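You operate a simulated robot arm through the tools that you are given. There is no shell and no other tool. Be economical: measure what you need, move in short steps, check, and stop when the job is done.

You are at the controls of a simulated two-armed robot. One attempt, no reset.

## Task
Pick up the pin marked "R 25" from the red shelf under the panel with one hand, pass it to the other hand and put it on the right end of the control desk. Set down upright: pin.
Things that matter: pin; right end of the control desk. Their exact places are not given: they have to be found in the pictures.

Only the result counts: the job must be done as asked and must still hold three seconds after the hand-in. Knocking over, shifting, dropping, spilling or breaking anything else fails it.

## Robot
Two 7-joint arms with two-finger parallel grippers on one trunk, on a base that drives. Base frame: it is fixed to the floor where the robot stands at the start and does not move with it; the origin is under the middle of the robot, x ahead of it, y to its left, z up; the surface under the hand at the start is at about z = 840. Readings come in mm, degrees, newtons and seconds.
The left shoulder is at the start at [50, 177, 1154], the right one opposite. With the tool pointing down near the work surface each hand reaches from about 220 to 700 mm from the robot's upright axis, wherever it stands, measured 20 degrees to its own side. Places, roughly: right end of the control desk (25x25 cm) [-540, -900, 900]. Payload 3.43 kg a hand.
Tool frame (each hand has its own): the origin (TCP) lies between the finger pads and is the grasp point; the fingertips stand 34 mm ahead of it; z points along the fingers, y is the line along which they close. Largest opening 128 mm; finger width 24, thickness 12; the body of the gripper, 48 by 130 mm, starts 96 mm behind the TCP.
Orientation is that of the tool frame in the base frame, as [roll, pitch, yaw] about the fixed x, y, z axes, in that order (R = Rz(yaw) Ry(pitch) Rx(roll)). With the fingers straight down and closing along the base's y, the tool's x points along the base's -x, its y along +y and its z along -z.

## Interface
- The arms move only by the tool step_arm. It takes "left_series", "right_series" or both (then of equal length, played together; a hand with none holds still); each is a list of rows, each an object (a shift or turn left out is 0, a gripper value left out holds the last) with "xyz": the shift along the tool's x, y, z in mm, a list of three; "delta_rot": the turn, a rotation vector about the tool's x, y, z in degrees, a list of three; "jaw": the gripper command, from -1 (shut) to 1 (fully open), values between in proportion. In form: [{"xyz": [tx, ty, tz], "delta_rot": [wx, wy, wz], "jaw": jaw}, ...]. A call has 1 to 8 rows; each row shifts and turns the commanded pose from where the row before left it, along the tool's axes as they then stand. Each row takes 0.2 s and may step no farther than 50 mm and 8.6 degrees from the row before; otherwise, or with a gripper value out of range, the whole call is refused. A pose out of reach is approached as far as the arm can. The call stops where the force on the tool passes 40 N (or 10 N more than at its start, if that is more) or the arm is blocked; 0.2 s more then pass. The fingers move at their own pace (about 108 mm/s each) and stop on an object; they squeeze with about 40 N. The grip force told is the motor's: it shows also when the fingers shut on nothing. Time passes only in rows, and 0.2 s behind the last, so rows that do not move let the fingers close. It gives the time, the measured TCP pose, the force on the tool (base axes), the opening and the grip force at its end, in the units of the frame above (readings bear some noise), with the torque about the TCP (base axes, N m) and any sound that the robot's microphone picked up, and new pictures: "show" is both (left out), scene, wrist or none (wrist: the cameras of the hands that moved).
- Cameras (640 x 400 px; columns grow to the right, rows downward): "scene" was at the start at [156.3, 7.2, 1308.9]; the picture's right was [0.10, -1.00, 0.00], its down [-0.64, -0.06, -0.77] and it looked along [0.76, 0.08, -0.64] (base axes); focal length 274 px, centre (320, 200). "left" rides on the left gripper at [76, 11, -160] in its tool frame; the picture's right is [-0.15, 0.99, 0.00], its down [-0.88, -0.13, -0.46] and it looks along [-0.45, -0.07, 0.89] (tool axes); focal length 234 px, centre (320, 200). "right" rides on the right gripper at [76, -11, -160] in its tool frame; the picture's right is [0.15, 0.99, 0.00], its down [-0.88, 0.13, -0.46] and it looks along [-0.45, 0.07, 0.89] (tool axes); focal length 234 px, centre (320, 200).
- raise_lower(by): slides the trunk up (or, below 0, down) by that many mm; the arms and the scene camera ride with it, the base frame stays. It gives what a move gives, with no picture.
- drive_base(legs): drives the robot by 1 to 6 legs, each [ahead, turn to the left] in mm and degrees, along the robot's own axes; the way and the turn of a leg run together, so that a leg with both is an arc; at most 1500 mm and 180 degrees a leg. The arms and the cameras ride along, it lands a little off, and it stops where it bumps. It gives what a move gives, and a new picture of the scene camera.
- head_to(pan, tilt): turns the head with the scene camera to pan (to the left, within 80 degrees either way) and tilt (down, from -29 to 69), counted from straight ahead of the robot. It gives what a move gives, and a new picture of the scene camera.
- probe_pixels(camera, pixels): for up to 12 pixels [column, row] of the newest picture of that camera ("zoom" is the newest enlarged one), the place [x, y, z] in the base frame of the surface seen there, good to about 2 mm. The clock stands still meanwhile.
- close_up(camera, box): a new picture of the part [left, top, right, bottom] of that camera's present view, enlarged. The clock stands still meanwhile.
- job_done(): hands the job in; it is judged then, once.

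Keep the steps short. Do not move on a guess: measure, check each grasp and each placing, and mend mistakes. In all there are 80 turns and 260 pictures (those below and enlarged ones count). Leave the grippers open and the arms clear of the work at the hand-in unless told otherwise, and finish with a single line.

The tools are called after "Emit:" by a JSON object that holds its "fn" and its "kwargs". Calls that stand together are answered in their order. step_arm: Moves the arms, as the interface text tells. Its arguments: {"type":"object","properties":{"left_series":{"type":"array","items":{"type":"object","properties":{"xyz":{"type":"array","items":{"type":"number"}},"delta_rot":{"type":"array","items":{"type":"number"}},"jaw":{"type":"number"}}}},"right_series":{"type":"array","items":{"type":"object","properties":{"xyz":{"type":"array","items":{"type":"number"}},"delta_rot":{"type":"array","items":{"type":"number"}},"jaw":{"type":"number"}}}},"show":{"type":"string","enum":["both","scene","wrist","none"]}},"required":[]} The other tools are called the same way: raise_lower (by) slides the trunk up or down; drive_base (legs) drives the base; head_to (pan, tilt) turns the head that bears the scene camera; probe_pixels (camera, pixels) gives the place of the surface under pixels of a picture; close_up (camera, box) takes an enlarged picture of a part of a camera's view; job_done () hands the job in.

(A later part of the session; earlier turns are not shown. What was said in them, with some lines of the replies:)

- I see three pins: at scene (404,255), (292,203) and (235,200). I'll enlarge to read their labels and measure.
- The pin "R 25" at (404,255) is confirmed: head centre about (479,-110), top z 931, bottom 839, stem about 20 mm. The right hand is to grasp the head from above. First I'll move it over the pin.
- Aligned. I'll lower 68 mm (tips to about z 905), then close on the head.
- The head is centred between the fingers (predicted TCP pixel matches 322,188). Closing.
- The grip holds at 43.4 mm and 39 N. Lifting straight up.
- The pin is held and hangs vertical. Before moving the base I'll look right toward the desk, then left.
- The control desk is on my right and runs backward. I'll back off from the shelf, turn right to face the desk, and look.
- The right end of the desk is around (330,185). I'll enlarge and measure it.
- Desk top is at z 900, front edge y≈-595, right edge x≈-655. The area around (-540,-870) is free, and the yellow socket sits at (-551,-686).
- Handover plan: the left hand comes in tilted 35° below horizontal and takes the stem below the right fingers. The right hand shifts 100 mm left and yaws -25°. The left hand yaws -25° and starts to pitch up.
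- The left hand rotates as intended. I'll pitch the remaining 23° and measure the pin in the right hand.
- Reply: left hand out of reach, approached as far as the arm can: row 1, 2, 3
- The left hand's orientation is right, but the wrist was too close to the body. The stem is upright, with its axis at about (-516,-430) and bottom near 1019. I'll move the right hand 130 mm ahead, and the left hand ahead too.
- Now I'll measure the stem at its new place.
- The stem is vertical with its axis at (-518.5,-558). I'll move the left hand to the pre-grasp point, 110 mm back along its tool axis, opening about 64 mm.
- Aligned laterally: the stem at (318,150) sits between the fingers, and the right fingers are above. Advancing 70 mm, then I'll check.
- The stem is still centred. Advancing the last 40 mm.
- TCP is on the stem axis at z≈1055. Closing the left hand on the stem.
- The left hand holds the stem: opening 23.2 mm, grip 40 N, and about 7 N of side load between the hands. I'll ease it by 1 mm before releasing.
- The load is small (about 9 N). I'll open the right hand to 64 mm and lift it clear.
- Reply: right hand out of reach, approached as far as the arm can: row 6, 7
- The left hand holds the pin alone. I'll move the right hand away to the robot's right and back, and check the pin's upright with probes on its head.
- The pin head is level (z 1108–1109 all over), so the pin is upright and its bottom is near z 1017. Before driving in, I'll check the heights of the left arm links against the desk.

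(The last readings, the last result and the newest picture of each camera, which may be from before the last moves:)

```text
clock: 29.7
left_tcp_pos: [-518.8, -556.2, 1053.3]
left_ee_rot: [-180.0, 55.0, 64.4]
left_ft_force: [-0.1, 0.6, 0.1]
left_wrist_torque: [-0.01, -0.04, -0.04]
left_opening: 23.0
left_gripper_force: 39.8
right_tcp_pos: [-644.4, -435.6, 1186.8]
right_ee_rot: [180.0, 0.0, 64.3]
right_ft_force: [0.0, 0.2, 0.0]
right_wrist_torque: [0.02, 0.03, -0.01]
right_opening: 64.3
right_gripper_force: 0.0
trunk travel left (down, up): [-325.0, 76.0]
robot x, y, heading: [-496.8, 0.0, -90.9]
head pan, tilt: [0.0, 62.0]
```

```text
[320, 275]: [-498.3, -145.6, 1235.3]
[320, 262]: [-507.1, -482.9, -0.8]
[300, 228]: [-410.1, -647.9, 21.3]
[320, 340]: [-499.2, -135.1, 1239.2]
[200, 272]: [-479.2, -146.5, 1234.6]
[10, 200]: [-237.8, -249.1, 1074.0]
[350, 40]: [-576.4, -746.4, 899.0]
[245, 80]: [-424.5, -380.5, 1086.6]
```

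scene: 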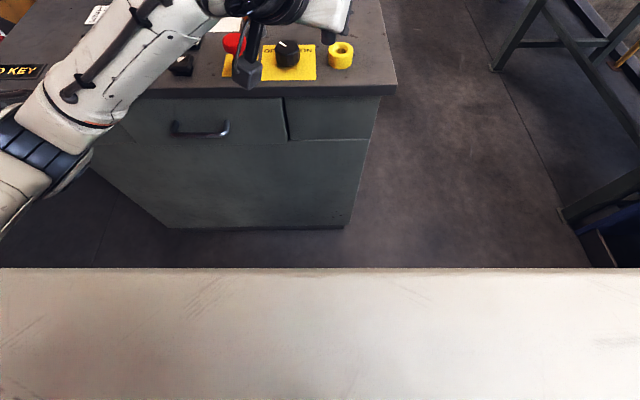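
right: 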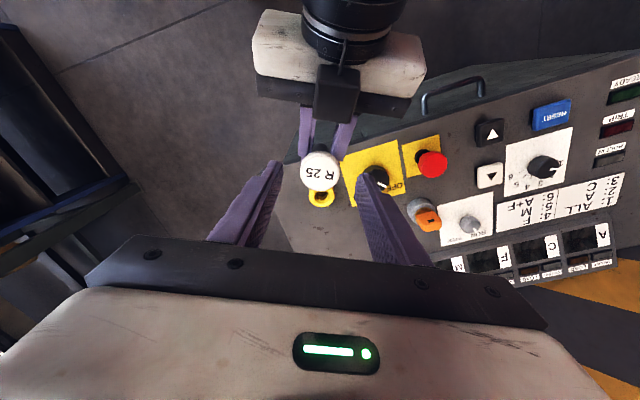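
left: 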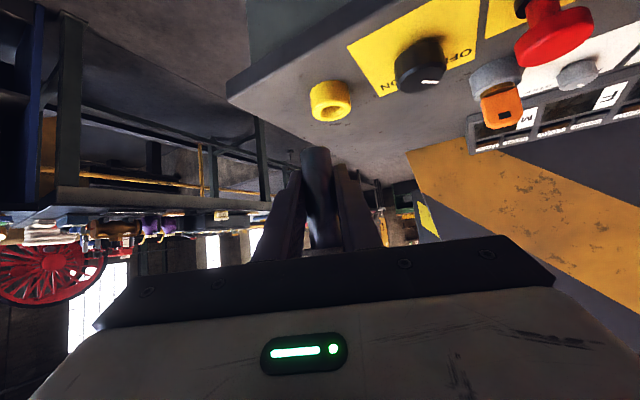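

The desk foot is at y≈-645 and the robot is at y≈0. I'll drive 180 mm ahead; the links stay above and outside the desk.

Emit:
{"fn": "drive_base", "kwargs": {"legs": [[180, 0]]}}

Emit:
{"fn": "head_to", "kwargs": {"pan": 0, "tilt": 42}}

```text
clock: 31.2
left_tcp_pos: [-523.9, -738.1, 1053.4]
left_ee_rot: [-179.9, 54.9, 64.3]
left_ft_force: [0.0, -0.7, -0.3]
left_wrist_torque: [0.0, -0.01, 0.0]
left_opening: 22.9
left_gripper_force: 40.0
right_tcp_pos: [-648.8, -616.5, 1186.6]
right_ee_rot: [180.0, 0.0, 64.1]
right_ft_force: [-0.8, 0.3, 0.3]
right_wrist_torque: [0.05, -0.04, -0.02]
right_opening: 63.9
right_gripper_force: 0.0
trunk travel left (down, up): [-325.0, 76.0]
robot x, y, heading: [-500.4, -184.4, -90.8]
head pan, tilt: [0.0, 62.0]
```

scene: 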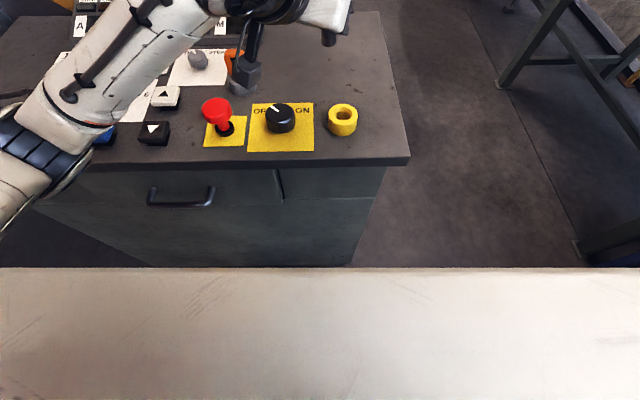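

```text
clock: 32.0
left_tcp_pos: [-523.4, -739.0, 1053.5]
left_ee_rot: [-180.0, 55.0, 64.2]
left_ft_force: [-0.4, 0.6, 0.0]
left_wrist_torque: [0.02, 0.0, -0.01]
left_opening: 22.9
left_gripper_force: 40.9
right_tcp_pos: [-649.8, -614.6, 1188.2]
right_ee_rot: [179.8, 0.0, 64.1]
right_ft_force: [0.6, -0.9, 0.4]
right_wrist_torque: [0.03, 0.0, -0.02]
right_opening: 64.2
right_gripper_force: 0.0
trunk travel left (down, up): [-325.0, 76.0]
robot x, y, heading: [-500.9, -178.0, -91.2]
head pan, tilt: [0.0, 42.0]
```

scene: 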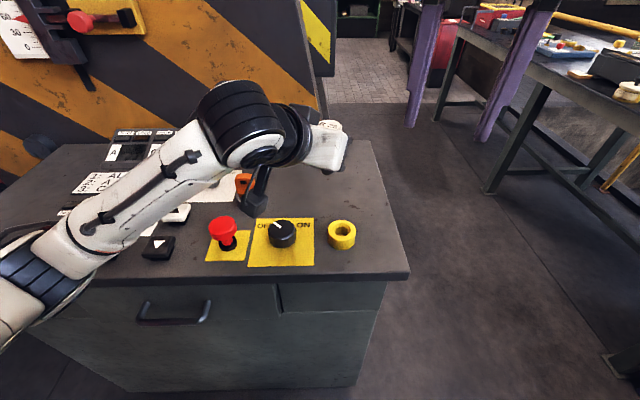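

The pin is now at about (-523,-739). I'll extend the left hand horizontally by (-22,-131) to reach (-545,-870).

Emit:
{"fn": "step_arm", "kwargs": {"left_series": [{"xyz": [-24.4, 12.4, 34.8]}, {"xyz": [-24.4, 12.4, 34.8]}, {"xyz": [-24.3, 12.4, 34.8]}, {}]}}

Emit:
{"fn": "close_up", "kwargs": {"camera": "scene", "box": [220, 80, 420, 260]}}

```text
clock: 33.0
left_tcp_pos: [-545.7, -866.1, 1052.9]
left_ee_rot: [-179.8, 55.0, 64.2]
left_ft_force: [0.6, -1.8, 0.0]
left_wrist_torque: [0.08, 0.02, -0.02]
left_opening: 22.7
left_gripper_force: 40.1
right_tcp_pos: [-650.1, -615.5, 1186.9]
right_ee_rot: [179.9, 0.0, 64.1]
right_ft_force: [1.1, -0.5, -0.2]
right_wrist_torque: [0.0, 0.0, 0.01]
right_opening: 63.9
right_gripper_force: 0.0
trunk travel left (down, up): [-325.0, 76.0]
robot x, y, heading: [-500.7, -177.6, -91.1]
head pan, tilt: [0.0, 42.0]
```

scene: 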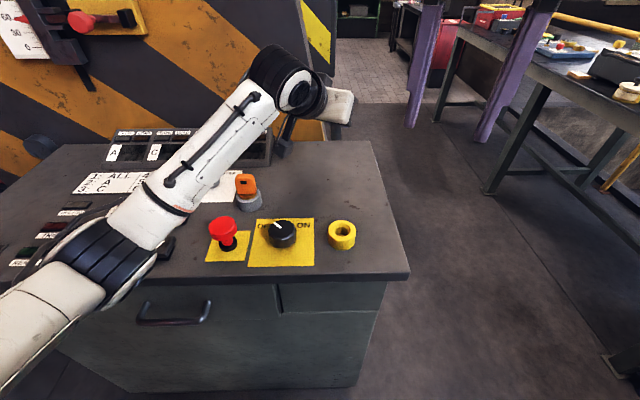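
left: 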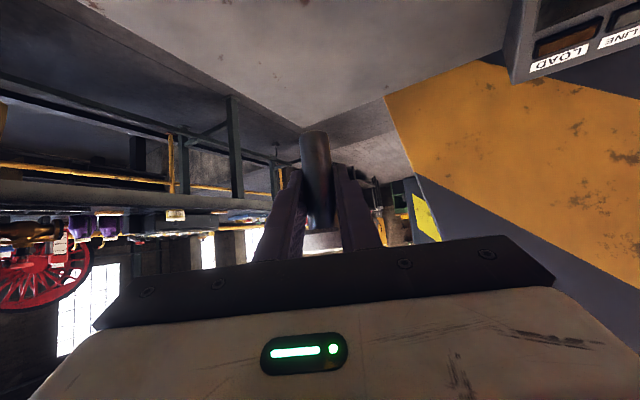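

```text
2.22 times, centred on (320, 170) of scene
```

zoom: 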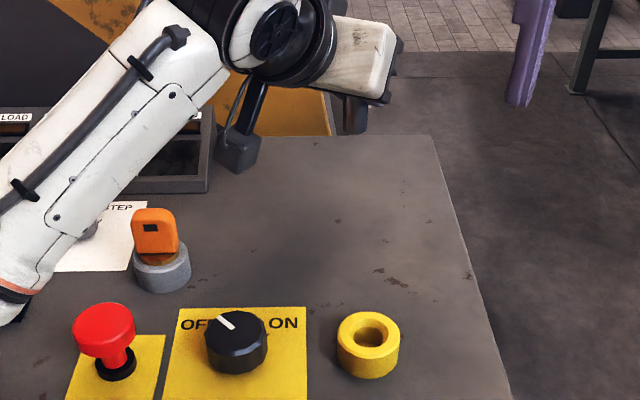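

Before lowering 117 mm I'll check elbow and forearm heights over the desk.

Emit:
{"fn": "probe_pixels", "kwargs": {"camera": "scene", "pixels": [[60, 280], [90, 250], [155, 240], [130, 285], [150, 215], [190, 150], [240, 120], [285, 148], [60, 320], [165, 248], [110, 300], [345, 120]]}}

```text
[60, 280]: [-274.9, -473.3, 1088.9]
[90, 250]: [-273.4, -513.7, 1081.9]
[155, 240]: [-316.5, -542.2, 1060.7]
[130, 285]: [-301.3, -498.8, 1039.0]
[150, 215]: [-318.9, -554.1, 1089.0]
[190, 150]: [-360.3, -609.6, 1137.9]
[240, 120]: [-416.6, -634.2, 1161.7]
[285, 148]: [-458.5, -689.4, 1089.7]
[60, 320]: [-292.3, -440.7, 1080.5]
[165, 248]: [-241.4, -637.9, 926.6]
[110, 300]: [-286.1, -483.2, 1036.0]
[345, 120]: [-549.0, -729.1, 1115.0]
```

The elbow is about 1040 at its visible side, just in front of the desk edge. I'll lower by arm 60 mm first and watch the elbow.

Emit:
{"fn": "step_arm", "kwargs": {"left_series": [{"xyz": [24.6, 0, 17.2]}, {"xyz": [24.6, 0, 17.2]}, {}]}}

Emit:
{"fn": "probe_pixels", "kwargs": {"camera": "scene", "pixels": [[60, 280], [90, 250], [155, 250], [130, 295], [150, 235], [190, 170], [240, 140], [283, 170], [150, 260], [110, 310]]}}

```text
clock: 33.8
left_tcp_pos: [-546.0, -869.3, 995.9]
left_ee_rot: [180.0, 55.0, 64.1]
left_ft_force: [-1.0, 0.5, 0.3]
left_wrist_torque: [-0.02, -0.02, -0.02]
left_opening: 22.5
left_gripper_force: 39.5
right_tcp_pos: [-649.7, -616.1, 1186.5]
right_ee_rot: [-180.0, 0.0, 64.1]
right_ft_force: [-0.5, 0.3, 0.3]
right_wrist_torque: [-0.03, -0.03, 0.0]
right_opening: 63.9
right_gripper_force: 0.1
trunk travel left (down, up): [-325.0, 76.0]
robot x, y, heading: [-499.1, -184.0, -91.1]
head pan, tilt: [0.0, 42.0]
```

scene: 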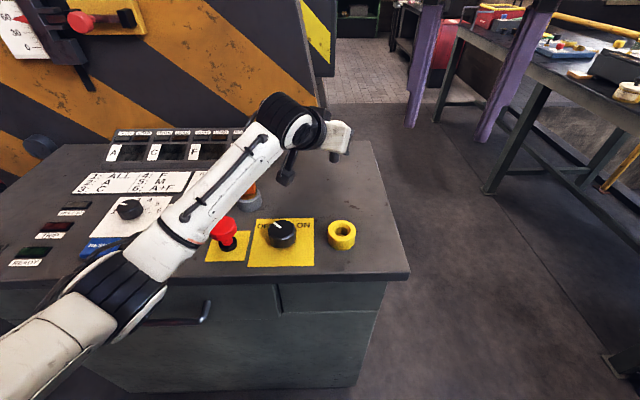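
left: 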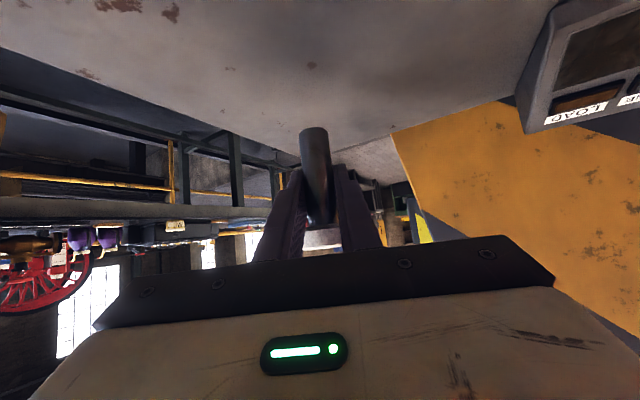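

```text
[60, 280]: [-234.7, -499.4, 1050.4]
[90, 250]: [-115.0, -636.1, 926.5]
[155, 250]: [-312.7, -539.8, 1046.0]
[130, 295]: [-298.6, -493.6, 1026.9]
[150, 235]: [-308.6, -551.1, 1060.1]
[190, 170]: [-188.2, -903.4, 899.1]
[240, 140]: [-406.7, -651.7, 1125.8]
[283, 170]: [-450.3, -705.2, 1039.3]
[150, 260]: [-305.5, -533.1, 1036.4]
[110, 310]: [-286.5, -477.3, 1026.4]
```

The elbow drops little and the forearm is well clear. Lowering another 45 mm.

Emit:
{"fn": "step_arm", "kwargs": {"left_series": [{"xyz": [18.4, 0, 12.9]}, {"xyz": [18.4, 0, 12.9]}, {}]}}

Emit:
{"fn": "close_up", "kwargs": {"camera": "scene", "box": [230, 80, 390, 240]}}

```text
clock: 34.6
left_tcp_pos: [-546.9, -868.4, 951.0]
left_ee_rot: [180.0, 55.2, 64.1]
left_ft_force: [0.1, -0.8, -0.4]
left_wrist_torque: [0.06, 0.17, -0.1]
left_opening: 22.3
left_gripper_force: 39.9
right_tcp_pos: [-648.7, -615.5, 1185.7]
right_ee_rot: [179.9, 0.0, 64.1]
right_ft_force: [-0.2, 0.0, -0.1]
right_wrist_torque: [0.02, 0.03, 0.01]
right_opening: 63.9
right_gripper_force: 0.1
trunk travel left (down, up): [-325.0, 76.0]
robot x, y, heading: [-503.7, -177.4, -90.9]
head pan, tilt: [0.0, 42.0]
```

scene: 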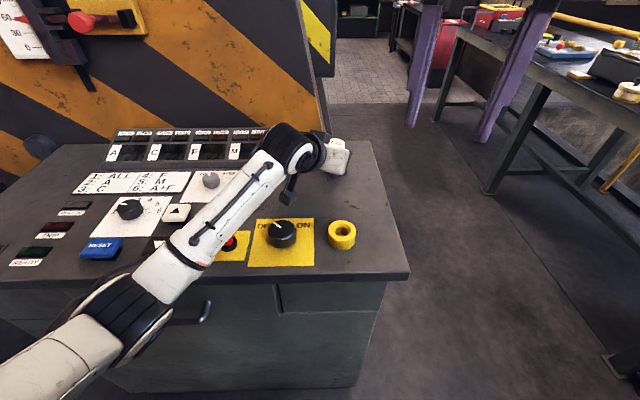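
left: 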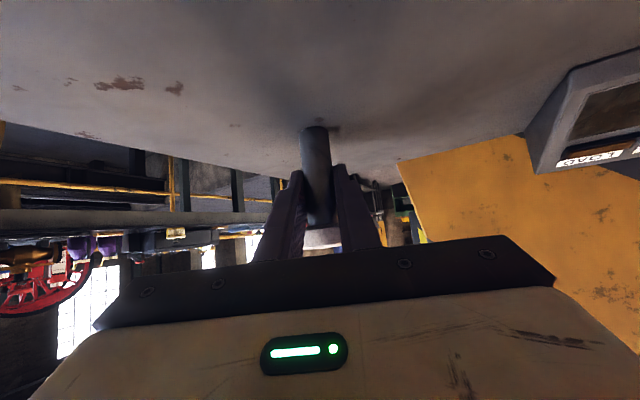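

```text
2.50 times, centred on (310, 160) of scene
```

zoom: 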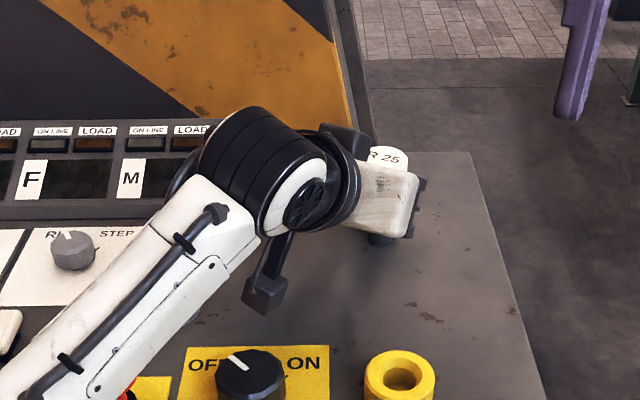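

The gap to the desk should be about 14 mm. I'll check the pin's head height and the forearm over the red button.

Emit:
{"fn": "probe_pixels", "kwargs": {"camera": "zoom", "pixels": [[385, 150], [402, 158], [385, 158], [400, 164], [265, 290], [250, 300], [380, 240], [150, 370], [220, 310], [130, 390]]}}

Emit:
{"fn": "probe_pixels", "kwargs": {"camera": "left", "pixels": [[315, 128], [315, 133], [315, 160], [317, 200], [322, 238], [315, 123]]}}

```text
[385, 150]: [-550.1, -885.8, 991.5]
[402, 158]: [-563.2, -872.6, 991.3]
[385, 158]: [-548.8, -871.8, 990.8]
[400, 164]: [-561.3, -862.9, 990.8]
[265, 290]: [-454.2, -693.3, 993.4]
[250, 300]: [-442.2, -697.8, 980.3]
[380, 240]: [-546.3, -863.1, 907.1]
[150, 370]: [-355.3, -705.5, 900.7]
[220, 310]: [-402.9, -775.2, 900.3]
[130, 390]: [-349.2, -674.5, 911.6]
```

```text
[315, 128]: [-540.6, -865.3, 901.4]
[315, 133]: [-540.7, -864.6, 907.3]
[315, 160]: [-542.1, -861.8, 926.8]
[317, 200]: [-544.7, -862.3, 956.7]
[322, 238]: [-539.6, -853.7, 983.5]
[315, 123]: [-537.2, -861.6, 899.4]
```

Head top is level at z 991, so the pin's bottom is already at about 900. It has slid some 14 mm down in the grip but stayed upright. I'll press down 2 mm to confirm contact by force.

Emit:
{"fn": "step_arm", "kwargs": {"left_series": [{"xyz": [1.6, 0, 1.1]}, {}], "show": "wrist"}}

Emit:
{"fn": "close_up", "kwargs": {"camera": "left", "box": [240, 100, 400, 200]}}

Emit:
{"fn": "probe_pixels", "kwargs": {"camera": "scene", "pixels": [[336, 140], [341, 144], [338, 142], [334, 144], [343, 141]]}}

```text
clock: 35.2
left_tcp_pos: [-546.3, -868.5, 950.3]
left_ee_rot: [-179.9, 55.2, 64.3]
left_ft_force: [1.5, 0.2, 6.3]
left_wrist_torque: [-0.1, -0.4, 0.12]
left_opening: 22.3
left_gripper_force: 40.7
right_tcp_pos: [-649.6, -615.6, 1187.6]
right_ee_rot: [179.9, 0.1, 64.0]
right_ft_force: [-0.4, -1.2, -0.3]
right_wrist_torque: [0.01, 0.02, 0.0]
right_opening: 64.0
right_gripper_force: 0.0
trunk travel left (down, up): [-325.0, 76.0]
robot x, y, heading: [-504.3, -183.0, -91.1]
head pan, tilt: [0.0, 42.0]
```

left: 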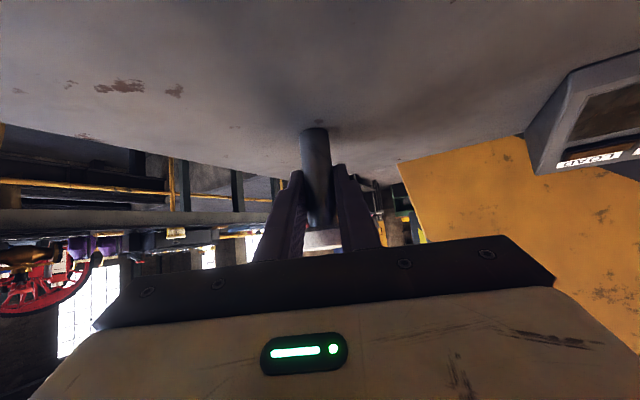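

```text
4.00 times, centred on (320, 150) of left
```

zoom: 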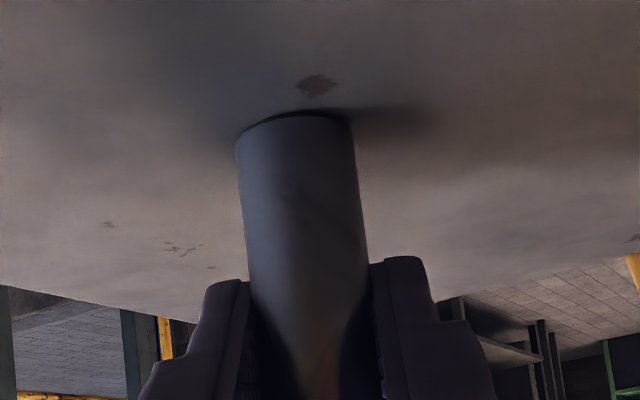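

```text
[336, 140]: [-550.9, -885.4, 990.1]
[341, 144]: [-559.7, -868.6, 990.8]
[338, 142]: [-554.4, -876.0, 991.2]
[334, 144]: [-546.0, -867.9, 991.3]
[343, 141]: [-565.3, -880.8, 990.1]
```

Contact is confirmed: 6 N up, the stem base sits on the desk, and lateral tilt is under 1°. I'll ease the jaws open slightly so the pin can settle while still guarded.

Emit:
{"fn": "step_arm", "kwargs": {"left_series": [{"jaw": -0.62}, {"jaw": -0.6}, {"jaw": -0.58}, {}, {}], "show": "wrist"}}

Emit:
{"fn": "close_up", "kwargs": {"camera": "left", "box": [240, 100, 400, 200]}}

Emit:
{"fn": "close_up", "kwargs": {"camera": "scene", "box": [300, 110, 380, 190]}}

```text
clock: 36.4
left_tcp_pos: [-546.4, -868.0, 949.4]
left_ee_rot: [-180.0, 55.0, 64.1]
left_ft_force: [-0.5, -1.7, 0.1]
left_wrist_torque: [0.03, -0.01, -0.01]
left_opening: 26.9
left_gripper_force: 0.1
right_tcp_pos: [-649.3, -616.4, 1187.8]
right_ee_rot: [179.9, -0.1, 64.0]
right_ft_force: [-0.3, -0.5, -0.3]
right_wrist_torque: [0.0, 0.03, 0.02]
right_opening: 64.0
right_gripper_force: 0.0
trunk travel left (down, up): [-325.0, 76.0]
robot x, y, heading: [-499.4, -177.6, -91.3]
head pan, tilt: [0.0, 42.0]
```

left: 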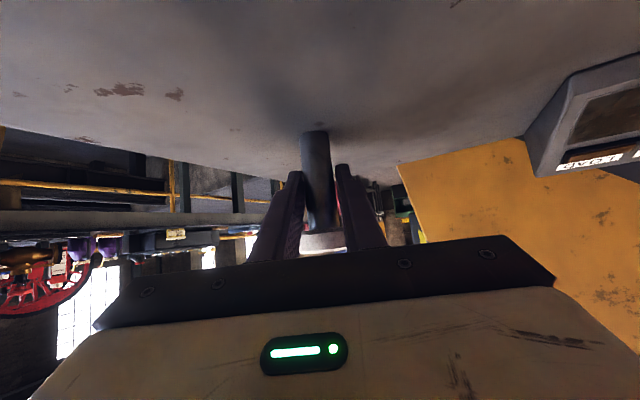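

```text
4.00 times, centred on (320, 150) of left
```

zoom: 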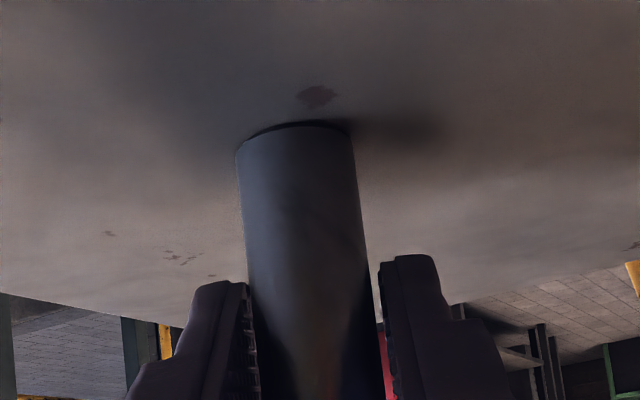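

```text
5.00 times, centred on (340, 150) of scene
```

zoom: 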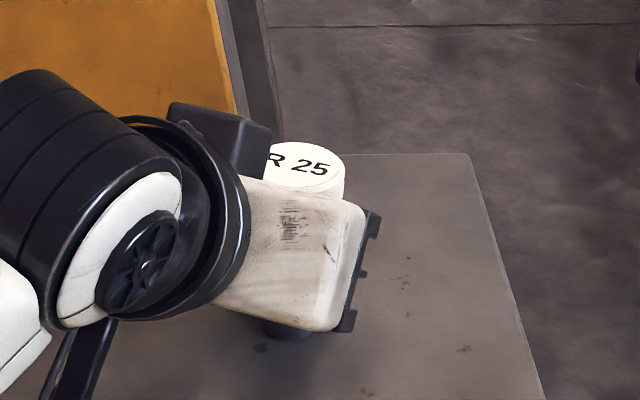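

The pin stands free on the desk with no contact forces. I'll open wide and then back out along the tool axis.

Emit:
{"fn": "step_arm", "kwargs": {"left_series": [{"jaw": -0.2}, {"jaw": 0.3}, {}, {"xyz": [0, 0, -20]}, {"xyz": [0, 0, -30]}, {"xyz": [0, 0, -40]}, {"xyz": [0, 0, -40]}, {}]}}

Emit:
{"fn": "close_up", "kwargs": {"camera": "scene", "box": [240, 90, 400, 230]}}

```text
clock: 38.2
left_tcp_pos: [-501.3, -772.5, 1020.1]
left_ee_rot: [-179.8, 55.0, 64.2]
left_ft_force: [0.5, -0.4, 0.9]
left_wrist_torque: [0.03, 0.0, 0.02]
left_opening: 83.1
left_gripper_force: 0.1
right_tcp_pos: [-649.9, -615.4, 1187.3]
right_ee_rot: [179.9, 0.0, 64.0]
right_ft_force: [-0.1, -1.0, -0.5]
right_wrist_torque: [-0.02, -0.01, 0.0]
right_opening: 64.2
right_gripper_force: 0.1
trunk travel left (down, up): [-325.0, 76.0]
robot x, y, heading: [-504.1, -179.3, -91.2]
head pan, tilt: [0.0, 42.0]
```

scene: 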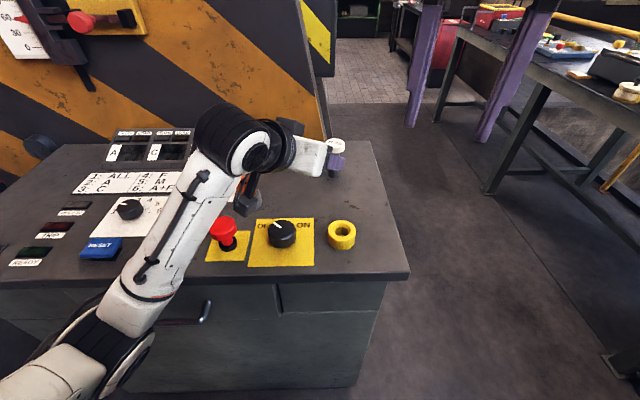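
left: 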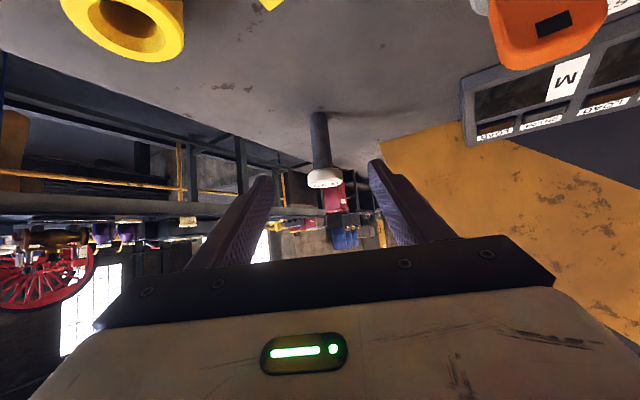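

```text
2.86 times, centred on (320, 160) of scene
```

zoom: 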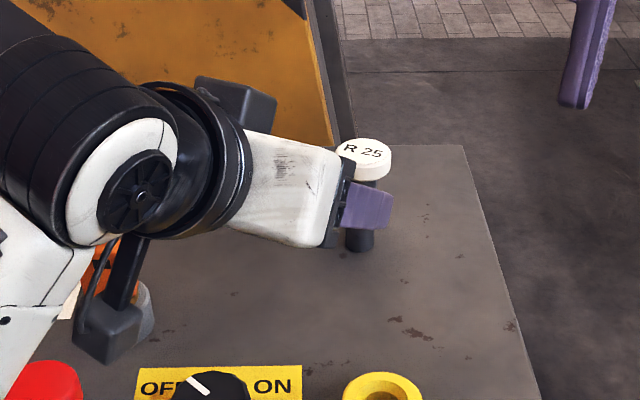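

The pin stands. I'll lift the left hand 80 mm more, then drive the base back to clear everything.

Emit:
{"fn": "step_arm", "kwargs": {"left_series": [{"xyz": [-33, 0, -23], "jaw": 1}, {"xyz": [-33, 0, -23]}, {}], "show": "none"}}

Emit:
{"fn": "drive_base", "kwargs": {"legs": [[-200, 0]]}}

Emit:
{"fn": "close_up", "kwargs": {"camera": "scene", "box": [260, 70, 420, 220]}}

```text
clock: 39.0
left_tcp_pos: [-502.8, -773.5, 1105.4]
left_ee_rot: [-179.9, 55.1, 64.1]
left_ft_force: [1.1, -0.3, -0.5]
left_wrist_torque: [0.01, 0.0, -0.01]
left_opening: 128.0
left_gripper_force: 0.1
right_tcp_pos: [-650.3, -615.7, 1187.7]
right_ee_rot: [179.9, 0.0, 63.9]
right_ft_force: [-0.5, -0.8, 0.2]
right_wrist_torque: [0.02, 0.01, 0.03]
right_opening: 64.0
right_gripper_force: 0.0
trunk travel left (down, up): [-325.0, 76.0]
robot x, y, heading: [-501.4, -180.3, -91.1]
head pan, tilt: [0.0, 42.0]
```

```text
clock: 40.6
left_tcp_pos: [-497.7, -575.1, 1104.9]
left_ee_rot: [-180.0, 55.0, 64.3]
left_ft_force: [0.5, -0.6, -0.1]
left_wrist_torque: [0.0, -0.03, 0.0]
left_opening: 127.8
left_gripper_force: 0.1
right_tcp_pos: [-644.5, -416.5, 1186.7]
right_ee_rot: [179.8, 0.1, 64.1]
right_ft_force: [-0.5, 0.9, -0.2]
right_wrist_torque: [-0.06, 0.02, 0.01]
right_opening: 64.0
right_gripper_force: 0.1
trunk travel left (down, up): [-325.0, 76.0]
robot x, y, heading: [-495.5, 16.3, -91.0]
head pan, tilt: [0.0, 42.0]
```

scene: 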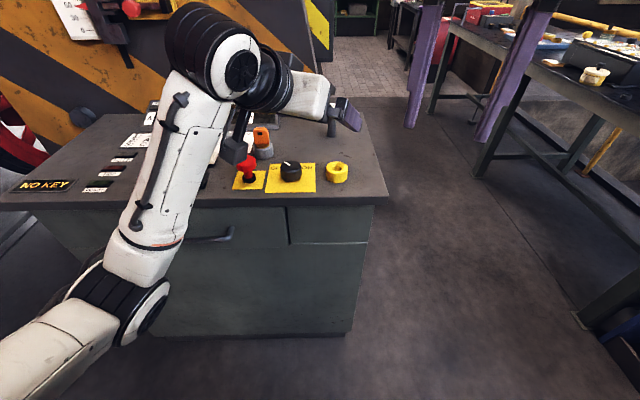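

```text
2.67 times, centred on (340, 145) of scene
```

zoom: 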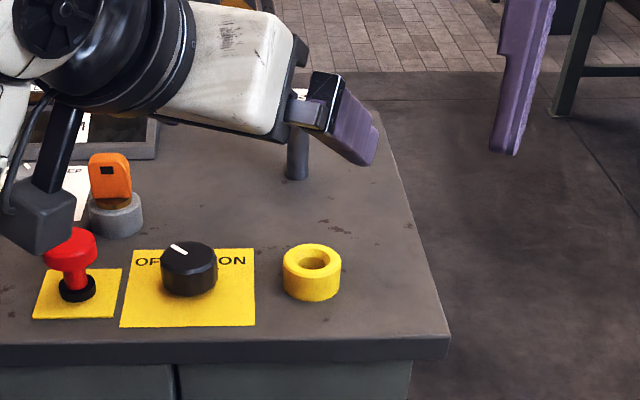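

The pin is standing behind the left hand. I'll move the left hand aside (robot's left), open the right hand fully and take a final look.

Emit:
{"fn": "step_arm", "kwargs": {"left_series": [{"xyz": [0, 45, 0]}, {"xyz": [0, 45, 0]}, {"xyz": [0, 30, -20]}, {}], "right_series": [{"jaw": 1}, {}, {}, {}], "show": "scene"}}

Emit:
{"fn": "close_up", "kwargs": {"camera": "scene", "box": [260, 70, 420, 220]}}

Emit:
{"fn": "probe_pixels", "kwargs": {"camera": "zoom", "pixels": [[298, 95], [298, 140], [298, 170], [290, 95], [306, 95], [298, 178]]}}

```text
clock: 41.6
left_tcp_pos: [-381.0, -613.1, 1121.0]
left_ee_rot: [-179.9, 55.0, 64.1]
left_ft_force: [0.0, -0.1, -0.3]
left_wrist_torque: [0.02, -0.01, 0.0]
left_opening: 128.0
left_gripper_force: 0.0
right_tcp_pos: [-645.6, -417.1, 1186.6]
right_ee_rot: [179.9, 0.1, 64.1]
right_ft_force: [0.6, 0.1, -0.9]
right_wrist_torque: [0.0, -0.02, -0.02]
right_opening: 128.2
right_gripper_force: 0.1
trunk travel left (down, up): [-325.0, 76.0]
robot x, y, heading: [-497.3, 16.4, -91.1]
head pan, tilt: [0.0, 42.0]
```

scene: 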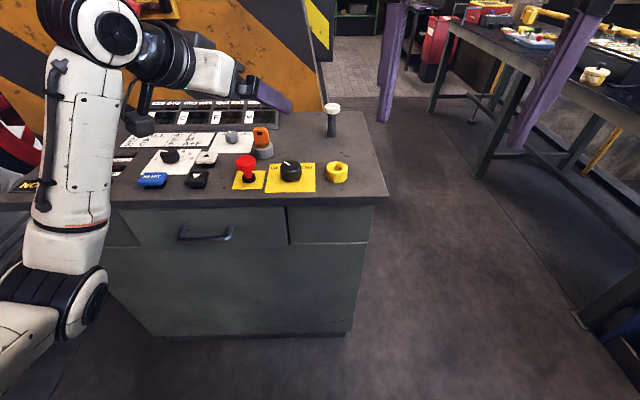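

```text
2.67 times, centred on (340, 145) of scene
```

zoom: 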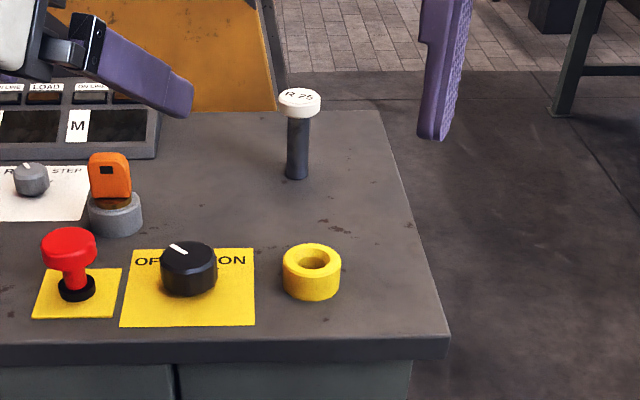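

```text
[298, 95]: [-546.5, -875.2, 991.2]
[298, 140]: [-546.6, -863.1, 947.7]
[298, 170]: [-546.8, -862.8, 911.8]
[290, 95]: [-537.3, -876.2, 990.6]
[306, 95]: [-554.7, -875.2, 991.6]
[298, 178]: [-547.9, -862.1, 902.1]
```

The pin "R 25" stands vertical at about (-547,-873) on the right end of the desk. Both hands are open and clear, and the desk controls are untouched. Handing in.

Emit:
{"fn": "job_done", "kwargs": {}}

```text
The job is handed in.
```

The pin "R 25" was picked up from the red shelf with the right hand, passed to the left hand, and stands upright on the right end of the control desk.
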